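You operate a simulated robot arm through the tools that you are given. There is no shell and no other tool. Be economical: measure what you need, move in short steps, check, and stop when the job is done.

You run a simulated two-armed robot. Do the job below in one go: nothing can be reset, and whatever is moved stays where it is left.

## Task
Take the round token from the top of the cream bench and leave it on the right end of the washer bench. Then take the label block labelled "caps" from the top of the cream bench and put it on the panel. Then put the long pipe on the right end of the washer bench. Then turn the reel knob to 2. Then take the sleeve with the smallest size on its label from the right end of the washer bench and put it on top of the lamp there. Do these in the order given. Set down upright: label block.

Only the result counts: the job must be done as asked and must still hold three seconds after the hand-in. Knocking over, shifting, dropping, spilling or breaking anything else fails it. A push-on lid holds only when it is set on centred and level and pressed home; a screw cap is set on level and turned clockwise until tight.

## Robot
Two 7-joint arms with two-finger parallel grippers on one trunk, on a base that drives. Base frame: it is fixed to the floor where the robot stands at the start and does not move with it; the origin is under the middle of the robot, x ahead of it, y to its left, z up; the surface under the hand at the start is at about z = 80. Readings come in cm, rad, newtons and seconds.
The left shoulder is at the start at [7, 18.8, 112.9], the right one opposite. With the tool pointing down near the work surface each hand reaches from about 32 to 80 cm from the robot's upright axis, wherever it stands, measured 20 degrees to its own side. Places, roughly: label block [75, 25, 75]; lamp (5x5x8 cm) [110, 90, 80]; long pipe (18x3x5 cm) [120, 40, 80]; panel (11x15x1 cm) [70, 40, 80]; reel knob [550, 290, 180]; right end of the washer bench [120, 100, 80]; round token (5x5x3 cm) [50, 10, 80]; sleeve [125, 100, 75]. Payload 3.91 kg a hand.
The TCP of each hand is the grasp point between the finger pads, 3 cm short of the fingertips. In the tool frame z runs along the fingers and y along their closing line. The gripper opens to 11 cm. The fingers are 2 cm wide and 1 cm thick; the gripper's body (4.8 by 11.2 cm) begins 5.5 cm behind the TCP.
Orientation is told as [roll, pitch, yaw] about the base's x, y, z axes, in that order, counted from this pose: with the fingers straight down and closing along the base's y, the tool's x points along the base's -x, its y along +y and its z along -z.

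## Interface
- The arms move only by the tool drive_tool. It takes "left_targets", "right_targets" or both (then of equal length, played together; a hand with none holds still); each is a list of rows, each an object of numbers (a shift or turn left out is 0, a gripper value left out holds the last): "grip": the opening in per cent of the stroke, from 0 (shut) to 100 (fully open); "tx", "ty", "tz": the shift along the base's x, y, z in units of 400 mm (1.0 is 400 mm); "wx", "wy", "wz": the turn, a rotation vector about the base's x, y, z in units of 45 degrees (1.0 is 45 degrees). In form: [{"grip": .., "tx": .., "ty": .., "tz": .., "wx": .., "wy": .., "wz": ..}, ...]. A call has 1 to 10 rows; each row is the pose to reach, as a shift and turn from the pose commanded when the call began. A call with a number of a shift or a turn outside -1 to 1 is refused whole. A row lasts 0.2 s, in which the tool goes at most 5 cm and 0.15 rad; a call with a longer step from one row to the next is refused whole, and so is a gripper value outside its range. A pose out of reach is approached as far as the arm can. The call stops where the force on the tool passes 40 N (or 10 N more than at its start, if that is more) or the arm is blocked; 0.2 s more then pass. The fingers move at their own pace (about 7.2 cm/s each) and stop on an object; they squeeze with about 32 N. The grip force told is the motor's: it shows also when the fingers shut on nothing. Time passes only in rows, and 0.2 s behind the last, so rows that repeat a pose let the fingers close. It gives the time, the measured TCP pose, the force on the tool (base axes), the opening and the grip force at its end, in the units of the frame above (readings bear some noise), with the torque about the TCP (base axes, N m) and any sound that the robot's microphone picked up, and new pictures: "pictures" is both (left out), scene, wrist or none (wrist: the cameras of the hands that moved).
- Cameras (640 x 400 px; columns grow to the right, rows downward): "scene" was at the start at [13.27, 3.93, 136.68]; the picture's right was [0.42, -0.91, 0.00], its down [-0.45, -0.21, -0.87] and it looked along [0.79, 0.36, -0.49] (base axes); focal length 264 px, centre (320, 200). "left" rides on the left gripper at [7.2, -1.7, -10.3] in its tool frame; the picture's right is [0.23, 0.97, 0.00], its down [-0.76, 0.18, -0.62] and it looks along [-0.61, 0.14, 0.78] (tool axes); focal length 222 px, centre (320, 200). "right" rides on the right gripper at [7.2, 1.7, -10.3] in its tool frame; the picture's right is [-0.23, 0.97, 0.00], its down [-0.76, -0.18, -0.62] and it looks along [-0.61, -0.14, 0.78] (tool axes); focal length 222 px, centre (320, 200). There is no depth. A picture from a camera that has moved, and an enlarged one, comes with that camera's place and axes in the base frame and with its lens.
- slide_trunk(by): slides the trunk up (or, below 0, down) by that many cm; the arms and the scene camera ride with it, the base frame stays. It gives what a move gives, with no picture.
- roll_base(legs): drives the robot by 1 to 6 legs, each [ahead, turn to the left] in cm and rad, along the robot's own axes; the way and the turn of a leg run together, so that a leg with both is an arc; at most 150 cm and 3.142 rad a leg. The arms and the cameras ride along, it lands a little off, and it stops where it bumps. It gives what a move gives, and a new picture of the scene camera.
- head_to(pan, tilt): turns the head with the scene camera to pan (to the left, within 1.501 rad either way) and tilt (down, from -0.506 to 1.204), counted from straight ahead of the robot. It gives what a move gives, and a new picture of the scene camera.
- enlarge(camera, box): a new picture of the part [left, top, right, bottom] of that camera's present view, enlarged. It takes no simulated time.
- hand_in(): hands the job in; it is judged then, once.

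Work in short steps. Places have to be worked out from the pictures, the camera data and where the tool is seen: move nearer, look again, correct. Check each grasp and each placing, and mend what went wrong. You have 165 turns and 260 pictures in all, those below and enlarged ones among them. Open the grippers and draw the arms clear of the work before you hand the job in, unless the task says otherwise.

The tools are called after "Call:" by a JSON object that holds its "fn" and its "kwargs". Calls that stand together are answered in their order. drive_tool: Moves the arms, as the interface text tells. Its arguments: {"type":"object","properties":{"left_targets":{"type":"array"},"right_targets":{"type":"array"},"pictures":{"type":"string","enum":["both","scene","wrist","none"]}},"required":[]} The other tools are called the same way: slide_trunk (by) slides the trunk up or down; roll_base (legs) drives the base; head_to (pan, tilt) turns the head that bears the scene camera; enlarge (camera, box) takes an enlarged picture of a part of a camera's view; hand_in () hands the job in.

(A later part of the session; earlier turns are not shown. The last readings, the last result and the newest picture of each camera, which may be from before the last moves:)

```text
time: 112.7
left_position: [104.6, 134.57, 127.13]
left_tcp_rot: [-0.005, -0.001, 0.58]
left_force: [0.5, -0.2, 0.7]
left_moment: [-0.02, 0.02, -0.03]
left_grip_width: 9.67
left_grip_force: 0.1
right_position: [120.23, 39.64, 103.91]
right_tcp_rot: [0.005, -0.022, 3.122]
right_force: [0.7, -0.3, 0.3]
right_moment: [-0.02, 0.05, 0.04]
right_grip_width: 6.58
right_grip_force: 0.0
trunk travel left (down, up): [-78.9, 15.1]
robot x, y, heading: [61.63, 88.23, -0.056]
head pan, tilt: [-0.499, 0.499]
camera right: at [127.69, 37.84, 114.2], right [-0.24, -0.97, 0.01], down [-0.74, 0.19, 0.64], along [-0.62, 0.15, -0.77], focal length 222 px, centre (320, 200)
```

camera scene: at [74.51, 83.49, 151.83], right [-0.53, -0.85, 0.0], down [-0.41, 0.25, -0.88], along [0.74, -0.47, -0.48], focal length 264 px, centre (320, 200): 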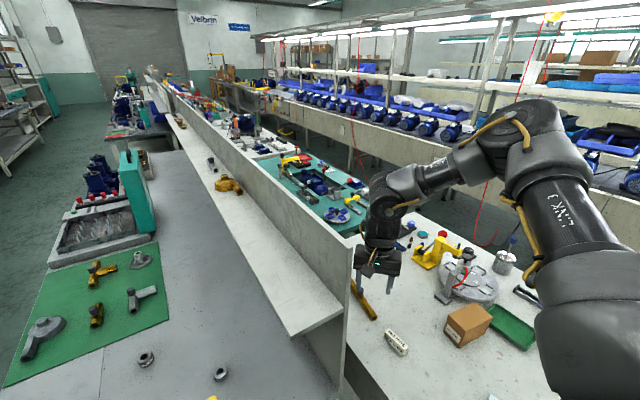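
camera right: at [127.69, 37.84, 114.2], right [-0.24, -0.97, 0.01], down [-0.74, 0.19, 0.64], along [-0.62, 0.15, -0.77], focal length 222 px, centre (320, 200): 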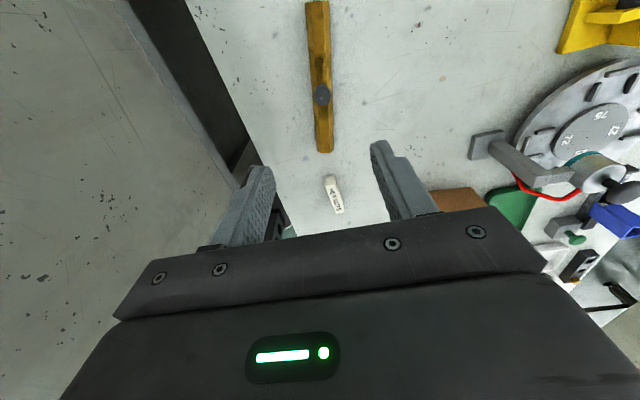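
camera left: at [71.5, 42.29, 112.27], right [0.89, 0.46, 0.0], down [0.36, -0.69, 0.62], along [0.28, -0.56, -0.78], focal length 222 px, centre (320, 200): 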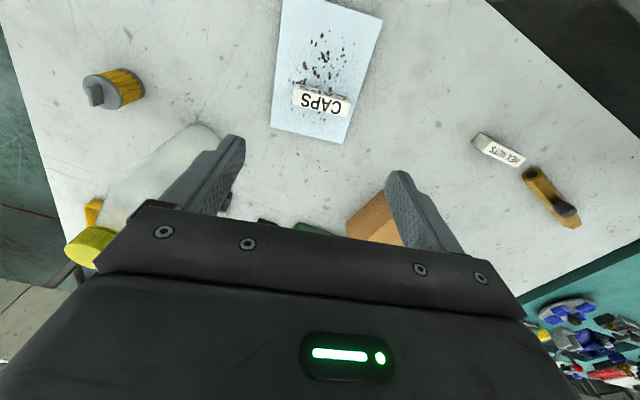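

Pipe centre ≈(120.15,39.1), axis −10°. Align and descend partway.

Call:
{"fn": "drive_tool", "kwargs": {"right_targets": [{"ty": -0.013, "tz": -0.1, "wz": -0.1, "wy": 0.014}, {"ty": -0.013, "tz": -0.22, "wz": -0.2, "wy": 0.028}, {"ty": -0.013, "tz": -0.33, "wz": -0.2, "wy": 0.028}, {"ty": -0.013, "tz": -0.42, "wz": -0.2, "wy": 0.028}, {"ty": -0.013, "tz": -0.42, "wz": -0.2, "wy": 0.028}], "pictures": "wrist"}}

```text
time: 113.9
left_position: [104.74, 134.51, 127.05]
left_tcp_rot: [-0.006, 0.0, 0.578]
left_force: [-0.8, -0.1, 0.2]
left_moment: [0.0, -0.03, 0.01]
left_grip_width: 9.63
left_grip_force: 0.0
right_position: [120.29, 39.04, 87.0]
right_tcp_rot: [0.009, -0.044, 2.969]
right_force: [-0.4, -0.4, 0.7]
right_moment: [0.01, -0.06, 0.01]
right_grip_width: 6.61
right_grip_force: 0.2
trunk travel left (down, up): [-78.9, 15.1]
robot x, y, heading: [61.57, 88.4, -0.059]
head pan, tilt: [-0.499, 0.499]
camera right: at [127.56, 36.2, 97.17], right [-0.39, -0.92, 0.02], down [-0.69, 0.31, 0.65], along [-0.61, 0.24, -0.76], focal length 222 px, centre (320, 200)
```

right: 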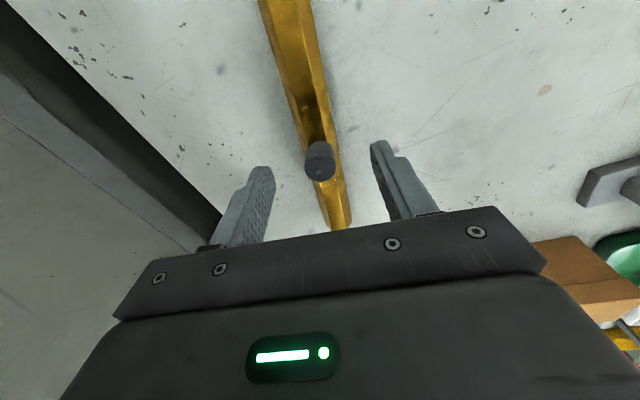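

Aligned well; correct the pitch and lower to grasp height.

Call:
{"fn": "drive_tool", "kwargs": {"right_targets": [{"ty": -0.008, "tz": -0.04, "wy": -0.056}, {"ty": -0.008, "tz": -0.075, "wy": -0.056}, {"ty": -0.008, "tz": -0.085, "wy": -0.056}, {"ty": -0.008, "tz": -0.085, "wy": -0.056}], "pictures": "wrist"}}

```text
time: 114.9
left_position: [104.79, 134.55, 127.03]
left_tcp_rot: [-0.004, 0.0, 0.579]
left_force: [-0.3, 0.4, 0.1]
left_moment: [0.0, 0.01, 0.0]
left_grip_width: 9.7
left_grip_force: 0.0
right_position: [120.33, 38.77, 83.76]
right_tcp_rot: [0.0, -0.001, 2.969]
right_force: [0.5, 0.0, 0.2]
right_moment: [0.02, 0.0, 0.0]
right_grip_width: 6.6
right_grip_force: 0.0
trunk travel left (down, up): [-78.9, 15.1]
robot x, y, heading: [61.68, 88.41, -0.061]
head pan, tilt: [-0.499, 0.499]
camera right: at [127.17, 35.87, 94.15], right [-0.39, -0.92, 0.0], down [-0.72, 0.31, 0.62], along [-0.57, 0.24, -0.78], focal length 222 px, centre (320, 200)
```

right: 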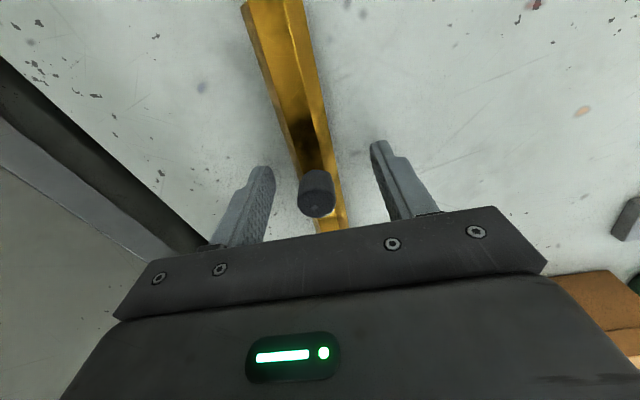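

Level now. Lower 3 mm more and close.

Call:
{"fn": "drive_tool", "kwargs": {"right_targets": [{"tz": -0.008}, {"tz": -0.008, "grip": 0}, {"tz": -0.008, "grip": 0}, {"tz": -0.008, "grip": 0}, {"tz": -0.008, "grip": 0}], "pictures": "wrist"}}

```text
time: 116.1
left_position: [104.7, 134.5, 127.3]
left_tcp_rot: [-0.005, -0.001, 0.578]
left_force: [0.3, 0.4, -0.5]
left_moment: [0.0, 0.04, 0.01]
left_grip_width: 9.69
left_grip_force: 0.0
right_position: [120.39, 38.92, 83.37]
right_tcp_rot: [0.001, 0.001, 2.967]
right_force: [-0.9, 0.0, 0.2]
right_moment: [-0.03, -0.03, 0.44]
right_grip_width: 2.59
right_grip_force: 32.1
trunk travel left (down, up): [-78.9, 15.1]
robot x, y, heading: [61.39, 88.3, -0.058]
head pan, tilt: [-0.499, 0.499]
camera right: at [127.15, 35.91, 93.83], right [-0.39, -0.92, 0.0], down [-0.72, 0.31, 0.62], along [-0.57, 0.24, -0.78], focal length 222 px, centre (320, 200)
```

right: 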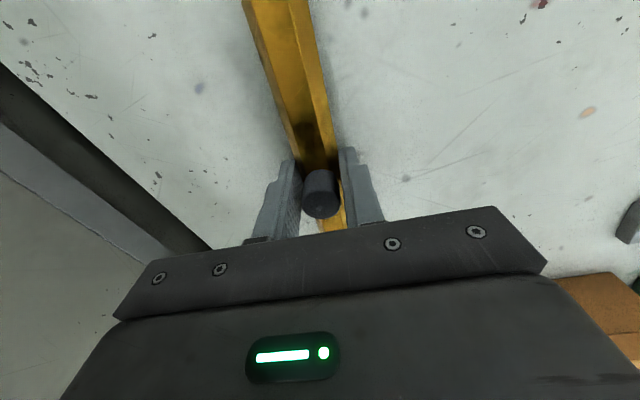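

Pipe gripped. Lift with trunk then arm.

Call:
{"fn": "slide_trunk", "kwargs": {"by": 14}}

Call:
{"fn": "drive_tool", "kwargs": {"right_targets": [{"tz": 0.1}, {"tz": 0.2}, {"tz": 0.25}], "pictures": "both"}}

```text
time: 117.8
left_position: [104.76, 134.49, 141.17]
left_tcp_rot: [-0.007, 0.0, 0.58]
left_force: [-0.1, -0.4, 0.1]
left_moment: [-0.01, -0.04, 0.01]
left_grip_width: 9.67
left_grip_force: 0.1
right_position: [120.34, 38.9, 97.33]
right_tcp_rot: [0.0, -0.002, 2.969]
right_force: [0.7, 0.1, -3.8]
right_moment: [0.02, 0.03, -0.35]
right_grip_width: 2.59
right_grip_force: 31.5
trunk travel left (down, up): [-92.9, 1.1]
robot x, y, heading: [61.87, 88.85, -0.057]
head pan, tilt: [-0.499, 0.499]
```

```text
time: 118.6
left_position: [104.75, 134.52, 141.09]
left_tcp_rot: [-0.005, 0.0, 0.579]
left_force: [-0.4, -0.3, -0.7]
left_moment: [0.01, -0.01, 0.04]
left_grip_width: 9.68
left_grip_force: 0.2
right_position: [120.25, 38.74, 107.41]
right_tcp_rot: [0.0, -0.001, 2.968]
right_force: [-1.7, 0.6, -2.8]
right_moment: [-0.01, 0.02, -0.36]
right_grip_width: 2.59
right_grip_force: 32.3
trunk travel left (down, up): [-92.9, 1.1]
robot x, y, heading: [61.69, 88.29, -0.062]
head pan, tilt: [-0.499, 0.499]
camera scene: at [74.46, 83.4, 165.83], right [-0.53, -0.85, 0.0], down [-0.41, 0.25, -0.88], along [0.74, -0.47, -0.48], focal length 264 px, centre (320, 200)
camera right: at [127.2, 35.83, 117.78], right [-0.39, -0.92, 0.0], down [-0.72, 0.31, 0.62], along [-0.57, 0.24, -0.78], focal length 222 px, centre (320, 200)
```

scene: 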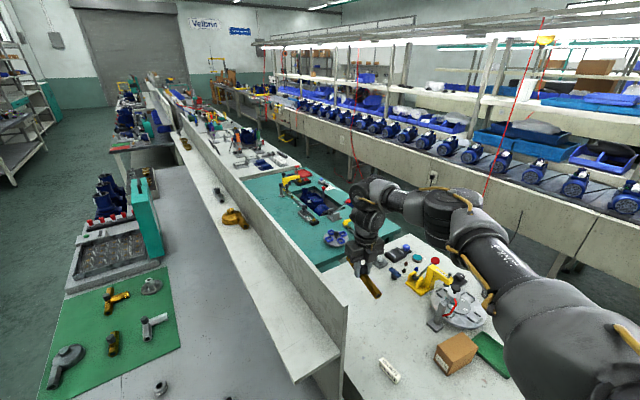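
right: 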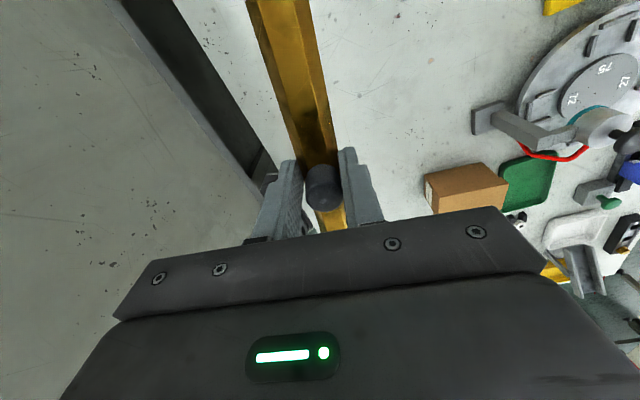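

Pipe secured and level. Reverse along the bench, turn left, and go forward toward the washer bench's clear area.

Call:
{"fn": "roll_base", "kwargs": {"legs": [[-42, 0], [0, 0.95], [24, 0]]}}

Call:
{"fn": "head_to", "kwargs": {"pan": -0.6, "tilt": 0.7}}

```text
time: 125.0
left_position: [24.1, 171.31, 141.16]
left_tcp_rot: [-0.006, -0.001, 1.505]
left_force: [0.0, -0.2, 0.1]
left_moment: [0.02, -0.02, 0.03]
left_grip_width: 9.65
left_grip_force: 0.0
right_position: [109.96, 126.34, 107.42]
right_tcp_rot: [0.0, 0.0, -2.39]
right_force: [-0.5, -0.1, -2.4]
right_moment: [0.0, 0.02, 0.0]
right_grip_width: 2.63
right_grip_force: 31.9
trunk travel left (down, up): [-92.9, 1.1]
robot x, y, heading: [35.02, 109.22, 0.86]
head pan, tilt: [-0.499, 0.499]
camera scene: at [46.74, 116.35, 165.88], right [0.36, -0.93, 0.0], down [-0.45, -0.17, -0.88], along [0.82, 0.32, -0.48], focal length 264 px, centre (320, 200)
```

scene: 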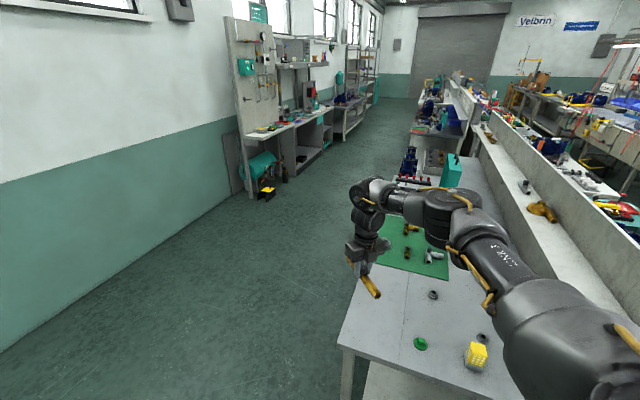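

```text
time: 125.7
left_position: [24.31, 171.66, 141.16]
left_tcp_rot: [-0.005, 0.0, 1.507]
left_force: [-0.1, -0.6, -0.3]
left_moment: [0.0, -0.01, -0.01]
left_grip_width: 9.69
left_grip_force: 0.1
right_position: [110.09, 126.44, 107.37]
right_tcp_rot: [-0.001, -0.001, -2.389]
right_force: [0.5, -0.2, -1.9]
right_moment: [-0.02, -0.02, -0.02]
right_grip_width: 2.62
right_grip_force: 31.7
trunk travel left (down, up): [-92.9, 1.1]
robot x, y, heading: [35.13, 109.48, 0.868]
head pan, tilt: [-0.6, 0.7]
camera scene: at [46.69, 115.65, 164.07], right [0.26, -0.96, 0.0], down [-0.62, -0.17, -0.77], along [0.74, 0.2, -0.64], focal length 264 px, centre (320, 200)
```

scene: 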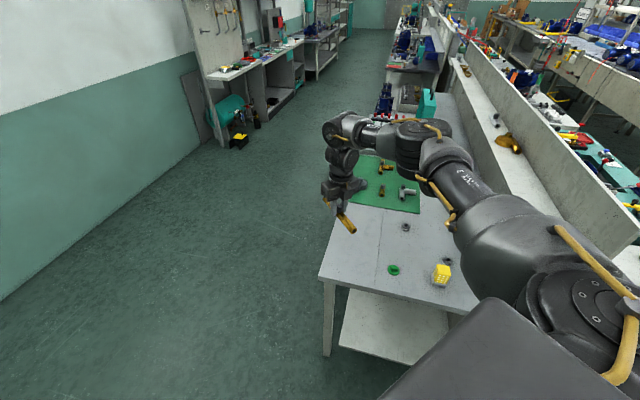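

Move to about (119,118.5) and lower to a few cm above the bench.

Call:
{"fn": "drive_tool", "kwargs": {"right_targets": [{"tx": 0.08, "ty": -0.07}, {"tx": 0.16, "ty": -0.14, "tz": -0.03}, {"tx": 0.225, "ty": -0.2, "tz": -0.1}, {"tx": 0.225, "ty": -0.2, "tz": -0.21}, {"tx": 0.225, "ty": -0.2, "tz": -0.32}, {"tx": 0.225, "ty": -0.2, "tz": -0.43}, {"tx": 0.225, "ty": -0.2, "tz": -0.52}, {"tx": 0.225, "ty": -0.2, "tz": -0.55}, {"tx": 0.225, "ty": -0.2, "tz": -0.55}], "pictures": "both"}}

```text
time: 127.7
left_position: [24.19, 171.74, 141.05]
left_tcp_rot: [-0.007, 0.0, 1.506]
left_force: [0.0, 0.5, -0.1]
left_moment: [0.0, 0.0, -0.06]
left_grip_width: 9.69
left_grip_force: 0.0
right_position: [114.42, 118.31, 87.83]
right_tcp_rot: [0.004, -0.001, -2.389]
right_force: [0.5, 0.6, -2.1]
right_moment: [-0.03, -0.01, -0.01]
right_grip_width: 2.08
right_grip_force: 32.1
right hand out of reach, approached as far as the arm can: row 4, 5, 6, 7, 8, 9
trunk travel left (down, up): [-92.9, 1.1]
robot x, y, heading: [35.41, 109.46, 0.865]
head pan, tilt: [-0.6, 0.7]
camera scene: at [46.65, 115.71, 164.07], right [0.26, -0.96, 0.0], down [-0.62, -0.17, -0.76], along [0.74, 0.2, -0.64], focal length 264 px, centre (320, 200)
camera right: at [120.89, 122.12, 98.34], right [0.5, -0.87, 0.0], down [-0.68, -0.39, 0.62], along [-0.54, -0.31, -0.78], focal length 222 px, centre (320, 200)
```

scene: 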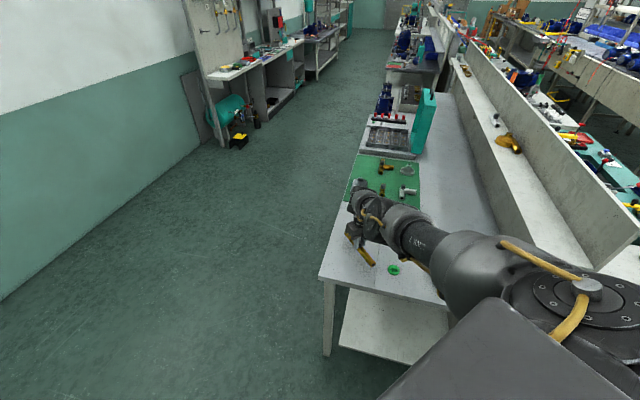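
right: 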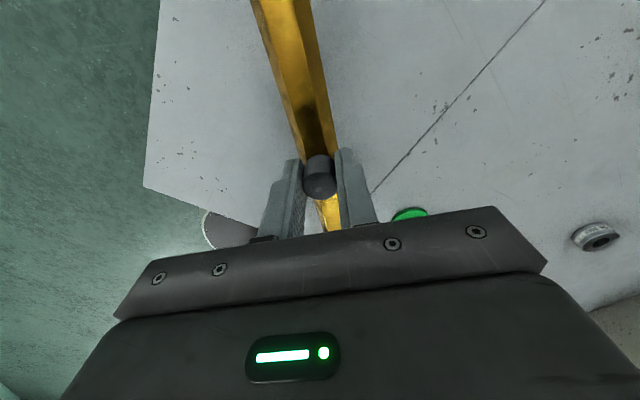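

Grip width dropped to 2.1, so the pipe may have shifted in the grip; place it here soon. Lower the trunk 3 cm, then check.

Call:
{"fn": "slide_trunk", "kwargs": {"by": -3}}

Call:
{"fn": "enlarge", "kwargs": {"camera": "scene", "box": [320, 200, 440, 300]}}

Call:
{"fn": "enlarge", "kwargs": {"camera": "right", "box": [220, 0, 420, 240]}}

```text
time: 128.4
left_position: [24.12, 171.61, 138.17]
left_tcp_rot: [-0.005, 0.0, 1.507]
left_force: [0.1, 0.7, -0.3]
left_moment: [-0.01, -0.01, -0.02]
left_grip_width: 9.65
left_grip_force: 0.1
right_position: [114.4, 118.23, 84.9]
right_tcp_rot: [0.001, -0.001, -2.39]
right_force: [0.7, -0.1, -1.7]
right_moment: [0.01, 0.02, 0.01]
right_grip_width: 2.07
right_grip_force: 32.1
trunk travel left (down, up): [-89.9, 4.1]
robot x, y, heading: [35.28, 109.27, 0.867]
head pan, tilt: [-0.6, 0.7]
```

```text
4.00 times, centred on (380, 250) of scene
camera zoom: at [46.6, 115.58, 161.07], right [0.26, -0.96, 0.0], down [-0.62, -0.17, -0.77], along [0.74, 0.2, -0.64], focal length 1056 px, centre (80, 0)
```

zoom: 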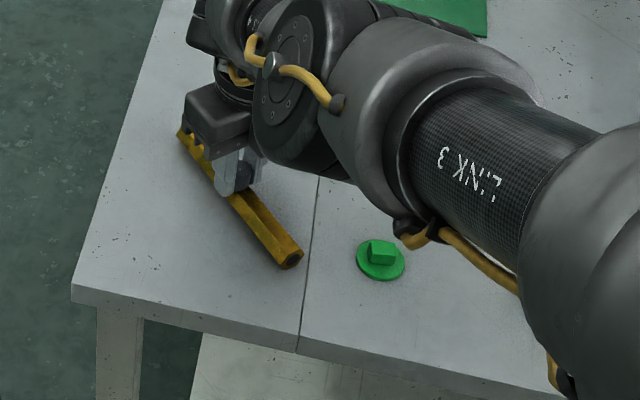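

```text
1.67 times, centred on (320, 120) of right
camera zoom: at [120.84, 122.05, 95.35], right [0.5, -0.87, 0.0], down [-0.68, -0.39, 0.62], along [-0.54, -0.31, -0.78], focal length 370 px, centre (320, 333)
```

zoom: 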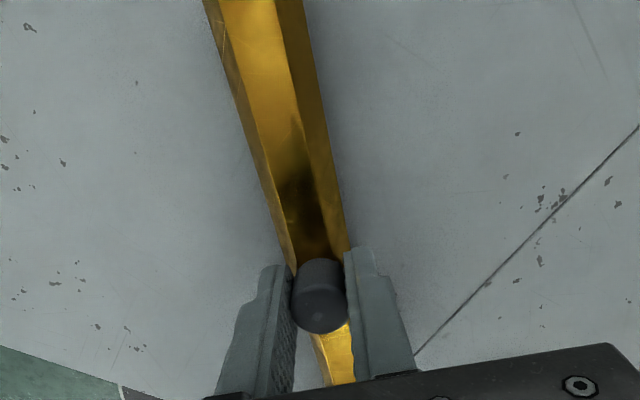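

The pipe slid down so the fingers now hold its knob; its bottom should be near the bench. Lower in tiny steps watching force.

Call:
{"fn": "drive_tool", "kwargs": {"right_targets": [{"tz": -0.006}, {"tz": -0.012}, {"tz": -0.018}, {"tz": -0.024}], "pictures": "wrist"}}

```text
time: 129.4
left_position: [23.89, 171.55, 138.1]
left_tcp_rot: [-0.007, -0.001, 1.507]
left_force: [-0.7, -0.9, -0.8]
left_moment: [0.01, -0.01, 0.0]
left_grip_width: 9.66
left_grip_force: 0.0
right_position: [114.24, 118.28, 84.74]
right_tcp_rot: [0.005, 0.008, -2.391]
right_force: [12.0, 1.7, 30.0]
right_moment: [0.14, -0.44, 0.0]
right_grip_width: 2.08
right_grip_force: 31.8
right hand out of reach, approached as far as the arm can: row 3, 4
trunk travel left (down, up): [-89.9, 4.1]
robot x, y, heading: [35.27, 109.66, 0.865]
head pan, tilt: [-0.6, 0.7]
camera right: at [120.57, 122.04, 95.31], right [0.5, -0.87, 0.0], down [-0.68, -0.39, 0.62], along [-0.53, -0.31, -0.79], focal length 222 px, centre (320, 200)
```

right: 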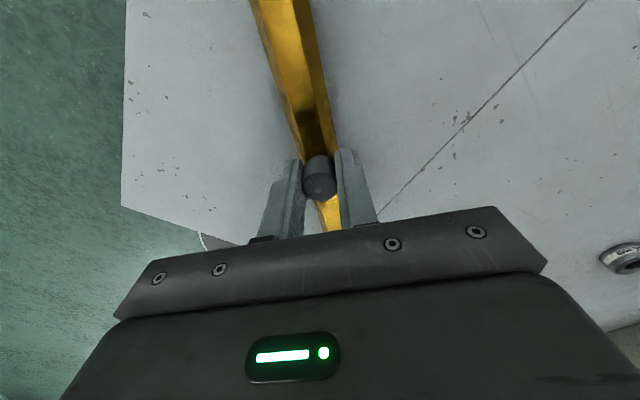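

In contact (30 N). Relieve, open to about 50%, and lift clear.

Call:
{"fn": "drive_tool", "kwargs": {"right_targets": [{"tz": 0.012}, {"tz": 0.012, "grip": 55}, {"tz": 0.012, "grip": 55}, {"tz": 0.012, "grip": 55}, {"tz": 0.08}, {"tz": 0.2}, {"tz": 0.32}, {"tz": 0.44}, {"tz": 0.5}], "pictures": "both"}}

```text
time: 131.4
left_position: [24.24, 171.61, 138.2]
left_tcp_rot: [-0.005, 0.0, 1.507]
left_force: [-1.0, -0.4, 0.1]
left_moment: [0.01, -0.01, 0.0]
left_grip_width: 9.68
left_grip_force: 0.1
right_position: [114.13, 118.23, 104.48]
right_tcp_rot: [0.001, 0.001, -2.391]
right_force: [-0.5, 1.0, -1.5]
right_moment: [-0.02, 0.01, 0.02]
right_grip_width: 6.02
right_grip_force: 0.1
trunk travel left (down, up): [-89.9, 4.1]
robot x, y, heading: [35.08, 109.26, 0.865]
head pan, tilt: [-0.6, 0.7]
camera scene: at [46.58, 115.56, 161.08], right [0.26, -0.96, 0.0], down [-0.62, -0.17, -0.77], along [0.74, 0.2, -0.64], focal length 264 px, centre (320, 200)
camera right: at [120.61, 122.01, 114.91], right [0.5, -0.87, 0.0], down [-0.68, -0.39, 0.62], along [-0.54, -0.31, -0.78], focal length 222 px, centre (320, 200)
```

scene: 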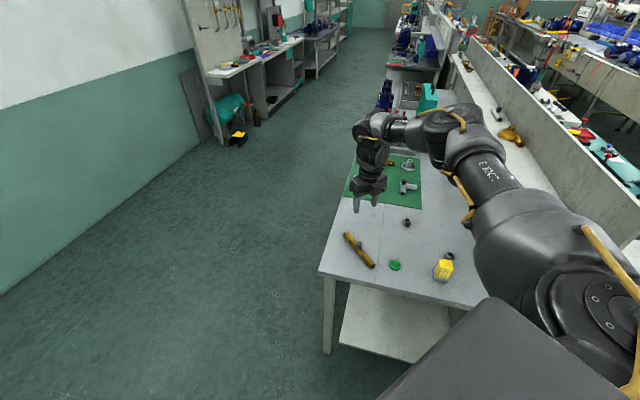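
right: 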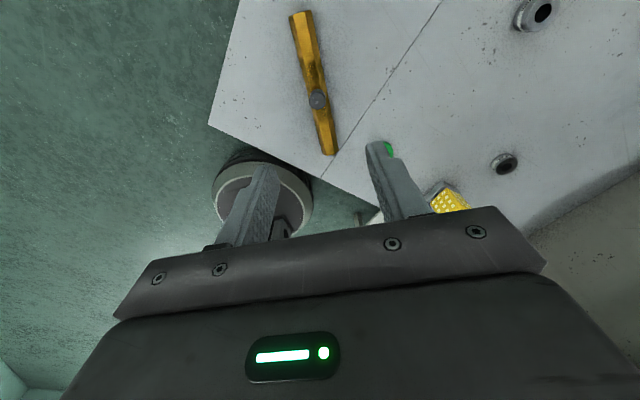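

Pipe rests on the bench. Now look toward the reel knob (550,290,180).

Call:
{"fn": "head_to", "kwargs": {"pan": -0.53, "tilt": 0.1}}

Call:
{"fn": "enlarge", "kwargs": {"camera": "scene", "box": [240, 110, 400, 230]}}

```text
time: 132.4
left_position: [24.24, 171.63, 138.16]
left_tcp_rot: [-0.006, -0.001, 1.508]
left_force: [0.5, 0.4, 0.3]
left_moment: [0.0, 0.03, 0.02]
left_grip_width: 9.65
left_grip_force: 0.1
right_position: [114.3, 118.34, 104.4]
right_tcp_rot: [0.0, -0.002, -2.389]
right_force: [0.1, 0.6, -0.7]
right_moment: [0.02, -0.03, 0.0]
right_grip_width: 6.07
right_grip_force: 0.1
trunk travel left (down, up): [-89.9, 4.1]
robot x, y, heading: [35.41, 109.39, 0.867]
head pan, tilt: [-0.531, 0.099]
camera scene: at [47.16, 116.42, 166.54], right [0.33, -0.94, 0.0], down [-0.09, -0.03, -0.99], along [0.94, 0.33, -0.1], focal length 264 px, centre (320, 200)
```

scene: 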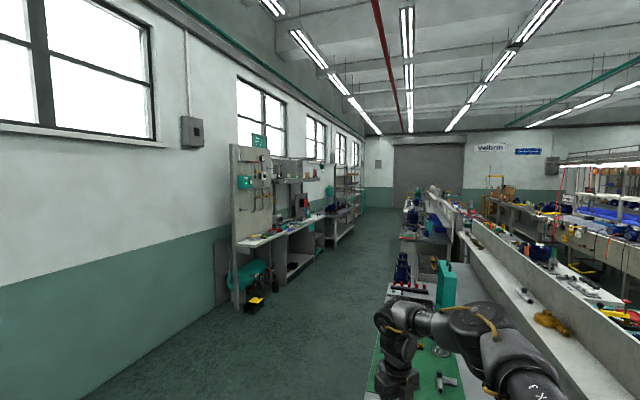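

```text
3.33 times, centred on (320, 170) of scene
camera zoom: at [47.16, 116.42, 166.54], right [0.33, -0.94, 0.0], down [-0.09, -0.03, -0.99], along [0.94, 0.33, -0.1], focal length 880 px, centre (320, 300)
```

zoom: 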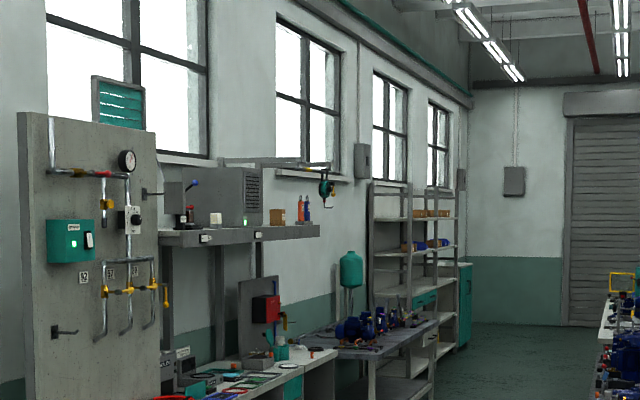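

The hose reel hangs near the wall ahead, matching the hint. Tuck the right hand in close before driving.

Call:
{"fn": "drive_tool", "kwargs": {"right_targets": [{"tx": -0.11, "ty": 0.04}, {"tx": -0.22, "ty": 0.08}, {"tx": -0.33, "ty": 0.12, "tz": 0.03}, {"tx": -0.44, "ty": 0.16, "tz": 0.06}, {"tx": -0.55, "ty": 0.2, "tz": 0.1}, {"tx": -0.66, "ty": 0.24, "tz": 0.12}, {"tx": -0.77, "ty": 0.27, "tz": 0.14}, {"tx": -0.87, "ty": 0.3, "tz": 0.16}], "pictures": "none"}}

Call:
{"fn": "roll_base", "kwargs": {"legs": [[0, 0.1], [120, 0], [0, -0.8], [120, 0]]}}

```text
time: 134.2
left_position: [24.02, 171.63, 137.93]
left_tcp_rot: [-0.007, 0.002, 1.507]
left_force: [0.3, -0.7, -1.3]
left_moment: [0.02, -0.03, -0.02]
left_grip_width: 9.68
left_grip_force: 0.0
right_position: [79.02, 130.51, 110.86]
right_tcp_rot: [0.004, 0.0, -2.388]
right_force: [0.7, 0.2, 0.0]
right_moment: [-0.02, -0.02, -0.01]
right_grip_width: 6.05
right_grip_force: 0.1
trunk travel left (down, up): [-89.9, 4.1]
robot x, y, heading: [35.13, 109.46, 0.866]
head pan, tilt: [-0.531, 0.099]
```

```text
time: 148.6
left_position: [251.53, 283.08, 138.14]
left_tcp_rot: [-0.005, 0.002, 0.811]
left_force: [-0.2, 0.1, 0.4]
left_moment: [0.01, -0.02, 0.01]
left_grip_width: 9.68
left_grip_force: 0.0
right_position: [267.52, 216.29, 110.75]
right_tcp_rot: [0.0, 0.0, -3.08]
right_force: [0.1, -0.2, 0.3]
right_moment: [0.01, -0.01, -0.02]
right_grip_width: 6.06
right_grip_force: 0.1
trunk travel left (down, up): [-89.9, 4.1]
robot x, y, heading: [220.42, 228.36, 0.172]
head pan, tilt: [-0.531, 0.099]
camera scene: at [233.79, 225.97, 166.56], right [-0.35, -0.94, 0.0], down [-0.09, 0.03, -1.0], along [0.93, -0.35, -0.1], focal length 264 px, centre (320, 200)
```

scene: 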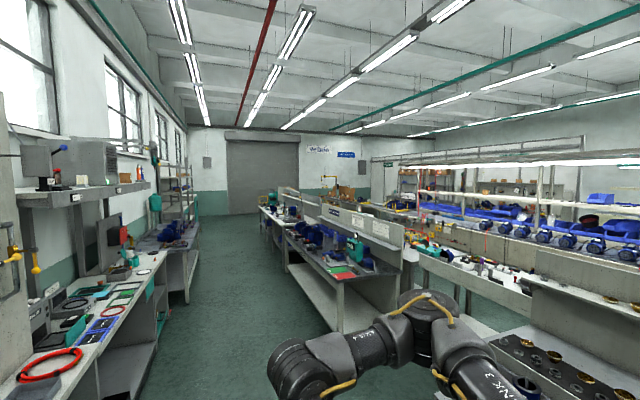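

Aisle runs y≈135–280; the reel hangs at (550,290) above the left bench's front edge. Drive down the aisle centre.

Call:
{"fn": "roll_base", "kwargs": {"legs": [[0, -0.28], [150, 0], [90, 0.1]]}}

Call:
{"fn": "head_to", "kwargs": {"pan": 0.7, "tilt": 0.0}}

```text
time: 161.2
left_position: [499.58, 254.31, 138.29]
left_tcp_rot: [-0.006, -0.001, 0.625]
left_force: [-0.3, -0.5, 0.3]
left_moment: [0.03, -0.01, -0.01]
left_grip_width: 9.67
left_grip_force: 0.1
right_position: [502.97, 185.62, 110.84]
right_tcp_rot: [-0.002, 0.0, 3.014]
right_force: [-1.0, -0.3, 0.3]
right_moment: [-0.02, -0.03, 0.03]
right_grip_width: 6.05
right_grip_force: 0.0
trunk travel left (down, up): [-89.9, 4.1]
robot x, y, heading: [458.68, 206.15, -0.01]
head pan, tilt: [-0.531, 0.099]
camera scene: at [471.53, 201.47, 166.56], right [-0.52, -0.86, 0.0], down [-0.08, 0.05, -1.0], along [0.85, -0.52, -0.1], focal length 264 px, centre (320, 200)
```

scene: 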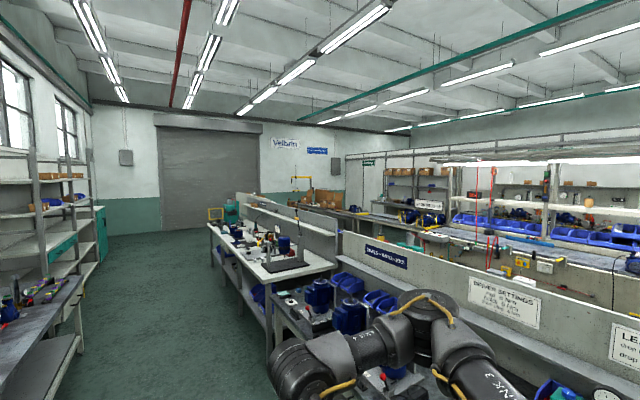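

```text
time: 162.7
left_position: [499.77, 254.35, 138.14]
left_tcp_rot: [-0.006, 0.003, 0.624]
left_force: [0.3, -1.1, -0.1]
left_moment: [0.0, 0.02, 0.03]
left_grip_width: 9.67
left_grip_force: 0.1
right_position: [502.92, 185.59, 110.72]
right_tcp_rot: [0.0, -0.002, 3.014]
right_force: [-0.2, 0.4, 0.7]
right_moment: [0.0, 0.01, -0.02]
right_grip_width: 6.08
right_grip_force: 0.1
trunk travel left (down, up): [-89.9, 4.1]
robot x, y, heading: [458.63, 206.21, -0.015]
head pan, tilt: [0.7, 0.0]
camera scene: at [470.77, 211.94, 167.45], right [0.63, -0.77, 0.0], down [0.0, 0.0, -1.0], along [0.77, 0.63, 0.0], focal length 264 px, centre (320, 200)
```

scene: 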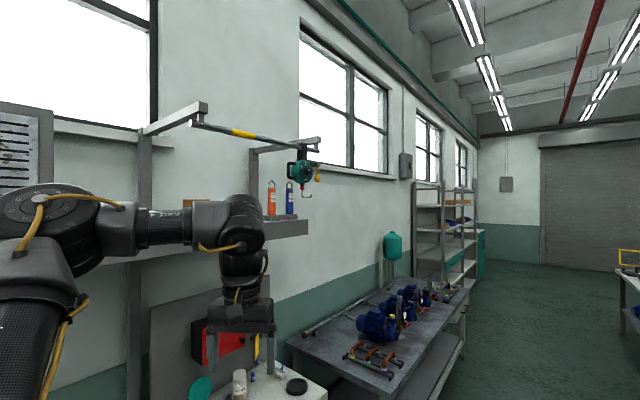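

Enlarge the hanging reel.

Call:
{"fn": "enlarge", "kwargs": {"camera": "scene", "box": [270, 130, 340, 205]}}

```text
5.33 times, centred on (305, 168) of scene
camera zoom: at [470.77, 211.94, 167.45], right [0.63, -0.77, 0.0], down [0.0, 0.0, -1.0], along [0.77, 0.63, 0.0], focal length 1408 px, centre (400, 373)
```

zoom: 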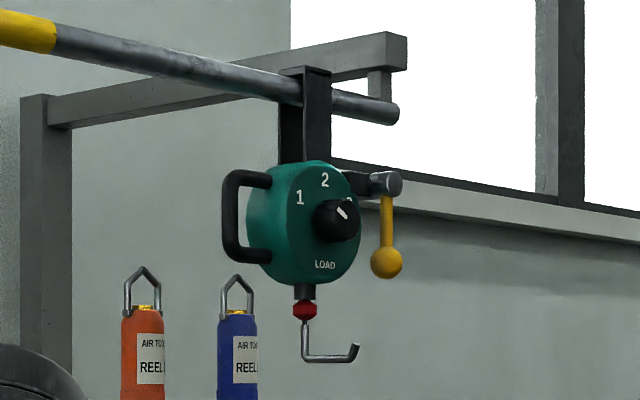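

The dial ("1, 2, 3 / LOAD") faces the aisle; knob at about (550,283,179). I drive in front of it: turn in the aisle centre, then advance.

Call:
{"fn": "roll_base", "kwargs": {"legs": [[0, -0.21], [73, 0], [0, 1.79], [15, 0]]}}

Call:
{"fn": "head_to", "kwargs": {"pan": -0.2, "tilt": -0.1}}

```text
time: 172.7
left_position: [481.21, 245.1, 138.22]
left_tcp_rot: [-0.007, -0.001, 2.207]
left_force: [-0.5, -1.0, -0.1]
left_moment: [0.06, 0.0, 0.06]
left_grip_width: 9.7
left_grip_force: 0.1
right_position: [549.77, 249.26, 110.81]
right_tcp_rot: [0.0, 0.002, -1.688]
right_force: [-0.3, -0.1, 0.0]
right_moment: [0.03, 0.05, 0.01]
right_grip_width: 6.03
right_grip_force: 0.1
trunk travel left (down, up): [-89.9, 4.1]
robot x, y, heading: [529.56, 205.34, 1.569]
head pan, tilt: [0.7, 0.0]
camera scene: at [523.94, 216.74, 167.49], right [0.77, 0.64, 0.0], down [0.0, 0.0, -1.0], along [-0.64, 0.77, 0.0], focal length 264 px, centre (320, 200)
```

scene: 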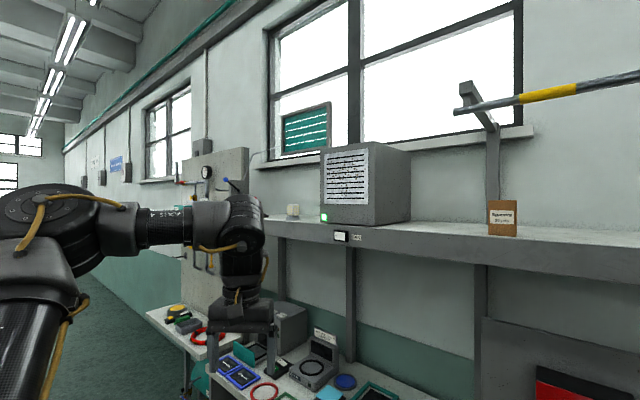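

```text
time: 173.9
left_position: [481.19, 245.46, 138.23]
left_tcp_rot: [-0.008, -0.003, 2.206]
left_force: [0.5, -0.6, 0.4]
left_moment: [0.01, -0.01, 0.01]
left_grip_width: 9.68
left_grip_force: 0.0
right_position: [549.79, 249.38, 110.78]
right_tcp_rot: [0.002, 0.0, -1.688]
right_force: [0.3, -0.6, -0.9]
right_moment: [0.02, -0.02, -0.01]
right_grip_width: 6.04
right_grip_force: 0.1
trunk travel left (down, up): [-89.9, 4.1]
robot x, y, heading: [529.72, 205.21, 1.569]
head pan, tilt: [-0.201, -0.099]
camera scene: at [531.48, 218.65, 168.35], right [0.98, -0.2, 0.0], down [0.02, 0.1, -0.99], along [0.2, 0.97, 0.1], focal length 264 px, centre (320, 200)
```

scene: 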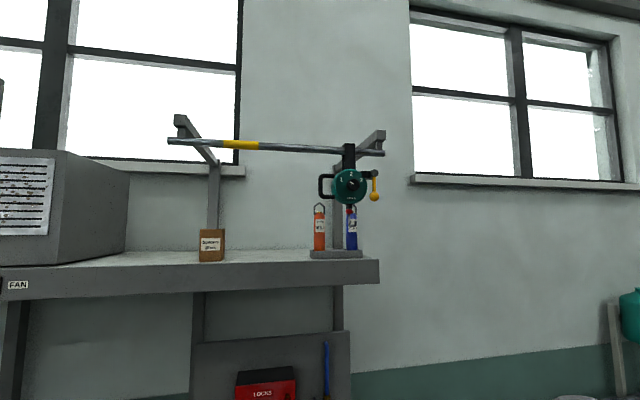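

Call:
{"fn": "enlarge", "kwargs": {"camera": "scene", "box": [305, 130, 395, 220]}}

```text
4.44 times, centred on (350, 175) of scene
camera zoom: at [531.48, 218.65, 168.35], right [0.98, -0.2, 0.0], down [0.02, 0.1, -0.99], along [0.2, 0.97, 0.1], focal length 1174 px, centre (187, 311)
```

zoom: 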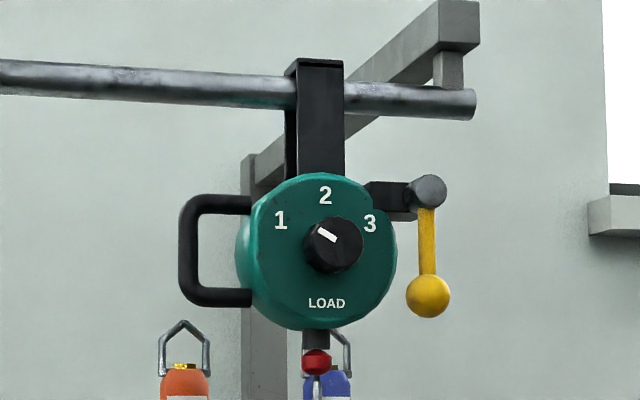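

The dial pointer is at 1; it must turn clockwise ~58° to 2. Triangulated knob position ≈(555,287,180). I raise the trunk and begin raising the right hand while tilting it forward.

Call:
{"fn": "slide_trunk", "kwargs": {"by": 4}}

Call:
{"fn": "drive_tool", "kwargs": {"right_targets": [{"tz": 0.1, "wx": 0.18}, {"tz": 0.2, "wx": 0.36}, {"tz": 0.3, "wx": 0.54}, {"tz": 0.4, "wx": 0.72}, {"tz": 0.5, "wx": 0.9}, {"tz": 0.55, "wx": 1.0}], "pictures": "none"}}

Call:
{"fn": "drive_tool", "kwargs": {"right_targets": [{"tz": 0.1, "wx": 0.18}, {"tz": 0.2, "wx": 0.36}, {"tz": 0.3, "wx": 0.54}, {"tz": 0.4, "wx": 0.72}, {"tz": 0.5, "wx": 0.9}, {"tz": 0.55, "wx": 1.0}], "pictures": "both"}}

```text
time: 174.7
left_position: [481.24, 245.55, 142.12]
left_tcp_rot: [-0.005, 0.0, 2.206]
left_force: [0.2, -0.5, -0.1]
left_moment: [0.02, 0.0, -0.05]
left_grip_width: 9.68
left_grip_force: 0.1
right_position: [549.7, 249.51, 114.7]
right_tcp_rot: [0.0, -0.002, -1.688]
right_force: [0.5, 0.4, -0.1]
right_moment: [-0.03, 0.0, -0.02]
right_grip_width: 6.05
right_grip_force: 0.1
trunk travel left (down, up): [-93.9, 0.1]
robot x, y, heading: [530.02, 205.2, 1.568]
head pan, tilt: [-0.201, -0.099]
```

```text
time: 176.1
left_position: [481.2, 245.44, 142.07]
left_tcp_rot: [-0.007, 0.001, 2.207]
left_force: [0.1, 0.2, 0.5]
left_moment: [0.0, 0.05, -0.02]
left_grip_width: 9.7
left_grip_force: 0.0
right_position: [548.92, 252.61, 138.04]
right_tcp_rot: [-0.115, 0.78, -1.736]
right_force: [0.7, -0.6, 1.2]
right_moment: [-0.03, 0.03, 0.02]
right_grip_width: 6.04
right_grip_force: 0.0
right hand out of reach, approached as far as the arm can: row 4, 5, 6
trunk travel left (down, up): [-93.9, 0.1]
robot x, y, heading: [529.4, 205.14, 1.566]
head pan, tilt: [-0.201, -0.099]
```

```text
time: 177.5
left_position: [481.22, 245.41, 142.16]
left_tcp_rot: [-0.006, 0.0, 2.206]
left_force: [0.7, -0.4, 0.2]
left_moment: [-0.01, 0.0, 0.01]
left_grip_width: 9.7
left_grip_force: 0.0
right_position: [548.51, 253.33, 160.47]
right_tcp_rot: [-1.567, 1.456, -3.138]
right_force: [0.3, -0.5, 0.4]
right_moment: [0.01, 0.0, 0.0]
right_grip_width: 6.06
right_grip_force: 0.1
right hand out of reach, approached as far as the arm can: row 1, 2, 3, 4, 5, 6
trunk travel left (down, up): [-93.9, 0.1]
robot x, y, heading: [529.85, 204.99, 1.569]
head pan, tilt: [-0.201, -0.099]
camera scene: at [531.42, 218.65, 172.35], right [0.98, -0.2, 0.0], down [0.02, 0.1, -0.99], along [0.2, 0.97, 0.1], focal length 264 px, centre (320, 200)
camera right: at [551.03, 243.01, 167.54], right [0.94, 0.0, -0.34], down [-0.27, -0.62, -0.74], along [-0.21, 0.78, -0.59], focal length 222 px, centre (320, 200)
```

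scene: 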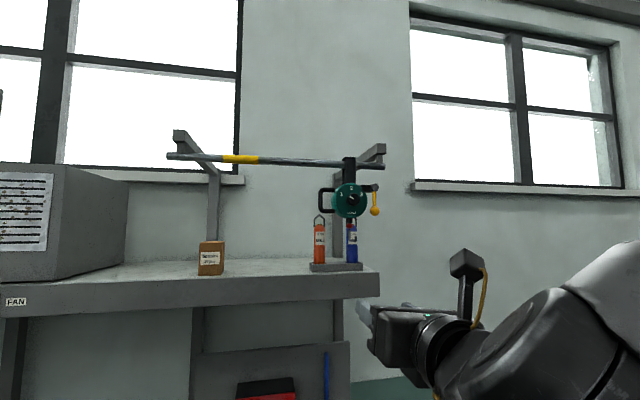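
right: 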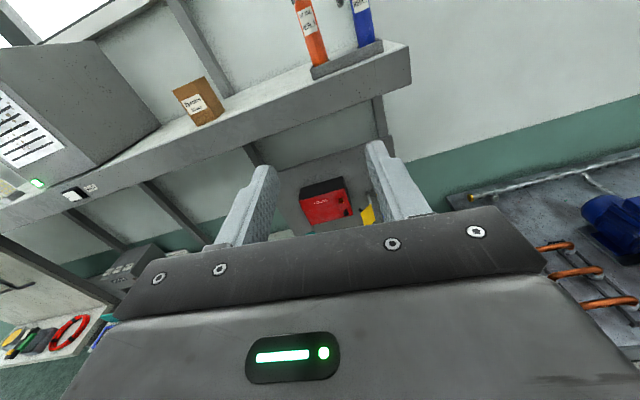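

Tool now points forward (+y), closing line roughly horizontal. Next raise to knob height and pre-rotate counter-clockwise ~36°.

Call:
{"fn": "drive_tool", "kwargs": {"right_targets": [{"tx": 0.03, "tz": 0.09, "wy": -0.15}, {"tx": 0.06, "tz": 0.18, "wy": -0.3}, {"tx": 0.1, "tz": 0.27, "wy": -0.45}, {"tx": 0.13, "tz": 0.36, "wy": -0.6}, {"tx": 0.16, "tz": 0.44, "wy": -0.75}, {"tx": 0.16, "tz": 0.483, "wy": -0.8}, {"tx": 0.16, "tz": 0.483, "wy": -0.8}], "pictures": "both"}}

```text
time: 179.1
left_position: [481.21, 245.36, 142.19]
left_tcp_rot: [-0.006, 0.0, 2.205]
left_force: [0.7, 0.1, -0.2]
left_moment: [-0.01, -0.01, -0.02]
left_grip_width: 9.66
left_grip_force: 0.0
right_position: [554.97, 253.54, 179.78]
right_tcp_rot: [1.568, 1.06, -0.004]
right_force: [0.4, -0.1, -0.5]
right_moment: [0.0, -0.02, 0.02]
right_grip_width: 6.05
right_grip_force: 0.0
trunk travel left (down, up): [-93.9, 0.1]
robot x, y, heading: [529.65, 204.97, 1.568]
head pan, tilt: [-0.201, -0.099]
camera scene: at [531.36, 218.78, 172.34], right [0.98, -0.2, 0.0], down [0.02, 0.1, -1.0], along [0.2, 0.97, 0.1], focal length 264 px, centre (320, 200)
camera right: at [552.76, 243.13, 186.97], right [0.96, 0.0, 0.28], down [0.22, -0.62, -0.75], along [0.17, 0.78, -0.6], focal length 222 px, centre (320, 200)
```

scene: 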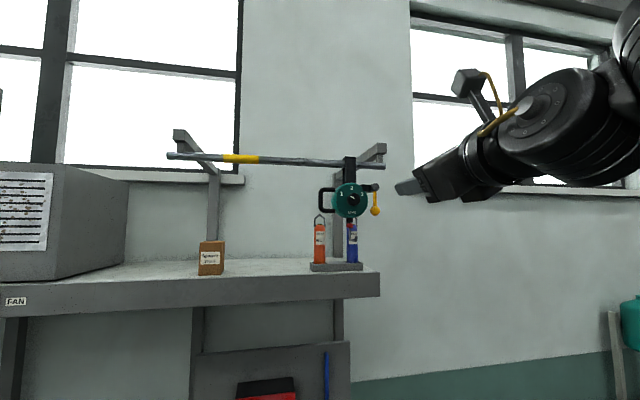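
right: 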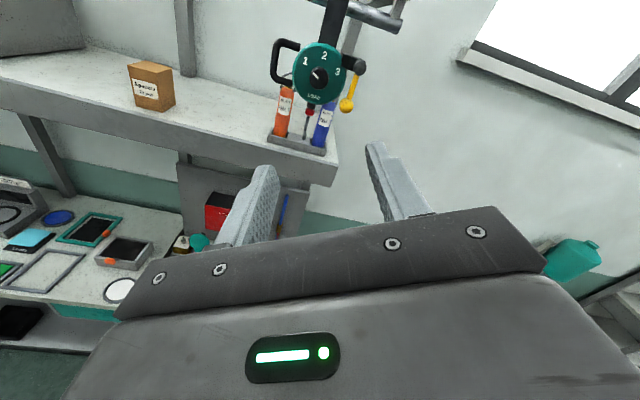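

Excellent. Enlarge the dial in the wrist view for exact alignment.

Call:
{"fn": "enlarge", "kwargs": {"camera": "right", "box": [270, 30, 380, 120]}}

```text
4.44 times, centred on (325, 75) of right
camera zoom: at [552.76, 243.13, 186.97], right [0.96, 0.0, 0.28], down [0.22, -0.62, -0.75], along [0.17, 0.78, -0.6], focal length 987 px, centre (298, 756)
```

zoom: 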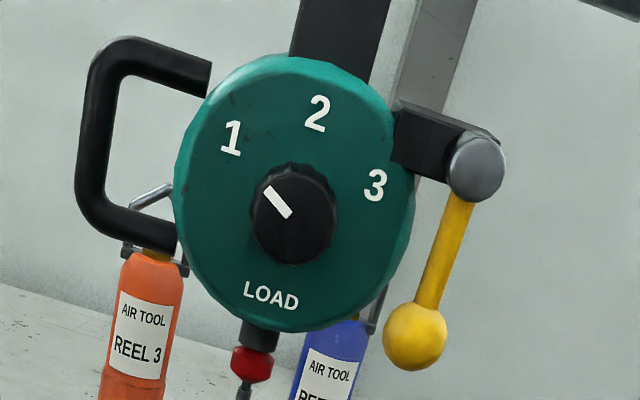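

Knob front ≈(554.5, 287, 179.3), diameter ~3.3 cm. Narrow the gripper, tweak alignment, and roll forward 20 cm, then recheck.

Call:
{"fn": "drive_tool", "kwargs": {"right_targets": [{"tx": -0.012, "tz": -0.012, "grip": 46}, {"tx": -0.012, "tz": -0.012, "grip": 46}], "pictures": "none"}}

Call:
{"fn": "roll_base", "kwargs": {"legs": [[20, 0]]}}

Call:
{"fn": "enlarge", "kwargs": {"camera": "right", "box": [220, 0, 420, 180]}}

```text
time: 179.7
left_position: [481.13, 245.37, 141.98]
left_tcp_rot: [-0.007, 0.001, 2.207]
left_force: [0.5, -0.1, 0.2]
left_moment: [-0.01, 0.0, 0.02]
left_grip_width: 9.68
left_grip_force: 0.1
right_position: [554.42, 253.48, 179.2]
right_tcp_rot: [1.569, 1.06, -0.002]
right_force: [-0.3, 1.2, 0.3]
right_moment: [0.01, -0.01, 0.03]
right_grip_width: 5.06
right_grip_force: 0.1
trunk travel left (down, up): [-93.9, 0.1]
robot x, y, heading: [530.03, 205.05, 1.569]
head pan, tilt: [-0.201, -0.099]
```

```text
time: 181.3
left_position: [481.31, 264.8, 142.28]
left_tcp_rot: [-0.01, -0.005, 2.207]
left_force: [0.1, -1.2, 0.4]
left_moment: [0.03, -0.02, 0.02]
left_grip_width: 9.67
left_grip_force: 0.0
right_position: [554.74, 272.5, 179.51]
right_tcp_rot: [1.578, 1.058, 0.005]
right_force: [0.4, -0.8, 0.2]
right_moment: [-0.01, -0.04, -0.01]
right_grip_width: 5.07
right_grip_force: 0.0
trunk travel left (down, up): [-93.9, 0.1]
robot x, y, heading: [529.47, 224.87, 1.566]
head pan, tilt: [-0.201, -0.099]
camera scene: at [531.6, 237.94, 172.4], right [0.98, -0.2, 0.0], down [0.02, 0.1, -0.99], along [0.2, 0.97, 0.1], focal length 264 px, centre (320, 200)
```

scene: 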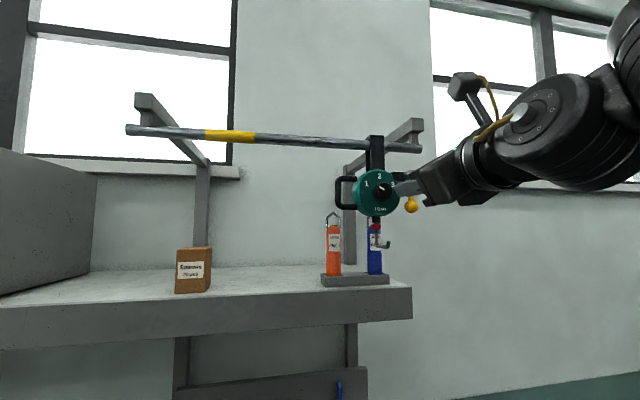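

```text
2.22 times, centred on (320, 90) of right
camera zoom: at [552.56, 262.17, 186.68], right [0.96, 0.0, 0.28], down [0.22, -0.62, -0.75], along [0.18, 0.78, -0.6], focal length 494 px, centre (320, 444)
```

zoom: 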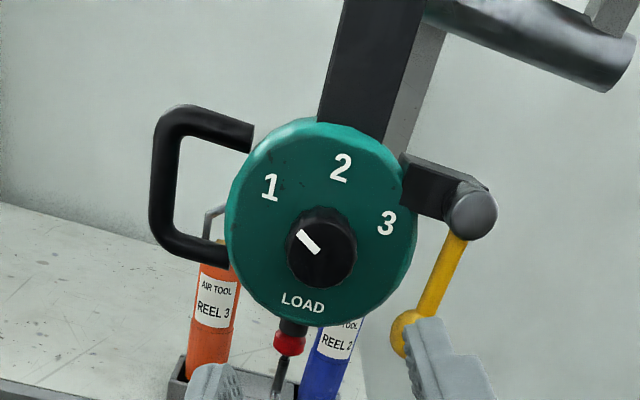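

Refined knob front ≈(554.7, 284.6, 179.7); the tool is aligned. Advance 8 cm and look.

Call:
{"fn": "drive_tool", "kwargs": {"right_targets": [{"ty": 0.08, "tz": 0.003}, {"ty": 0.15, "tz": 0.005}, {"ty": 0.2, "tz": 0.005}, {"ty": 0.2, "tz": 0.005}], "pictures": "both"}}

```text
time: 182.3
left_position: [481.35, 265.47, 142.1]
left_tcp_rot: [-0.005, 0.001, 2.207]
left_force: [0.3, 0.4, -0.6]
left_moment: [-0.01, -0.03, 0.01]
left_grip_width: 9.67
left_grip_force: 0.1
right_position: [554.51, 281.36, 179.44]
right_tcp_rot: [1.569, 1.06, -0.004]
right_force: [0.4, -0.4, 0.3]
right_moment: [0.03, 0.01, 0.02]
right_grip_width: 5.06
right_grip_force: 0.1
trunk travel left (down, up): [-93.9, 0.1]
robot x, y, heading: [529.97, 224.55, 1.562]
head pan, tilt: [-0.201, -0.099]
camera scene: at [531.59, 238.66, 172.33], right [0.98, -0.2, 0.0], down [0.02, 0.1, -1.0], along [0.2, 0.97, 0.1], focal length 264 px, centre (320, 200)
camera right: at [552.54, 270.97, 186.63], right [0.96, 0.0, 0.28], down [0.22, -0.62, -0.75], along [0.18, 0.78, -0.6], focal length 222 px, centre (320, 200)
```

scene: 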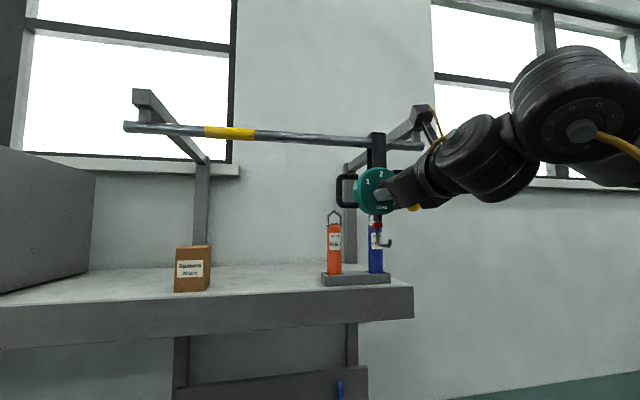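
right: 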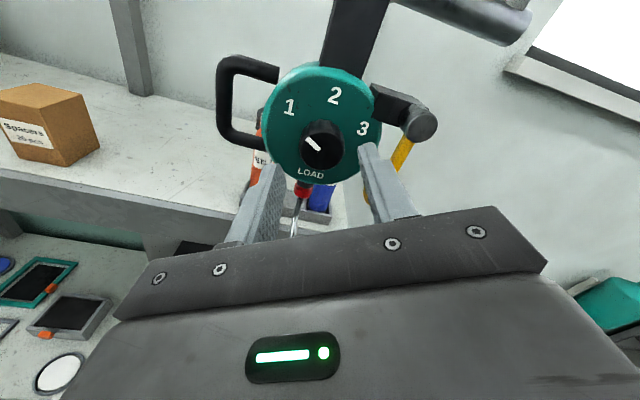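

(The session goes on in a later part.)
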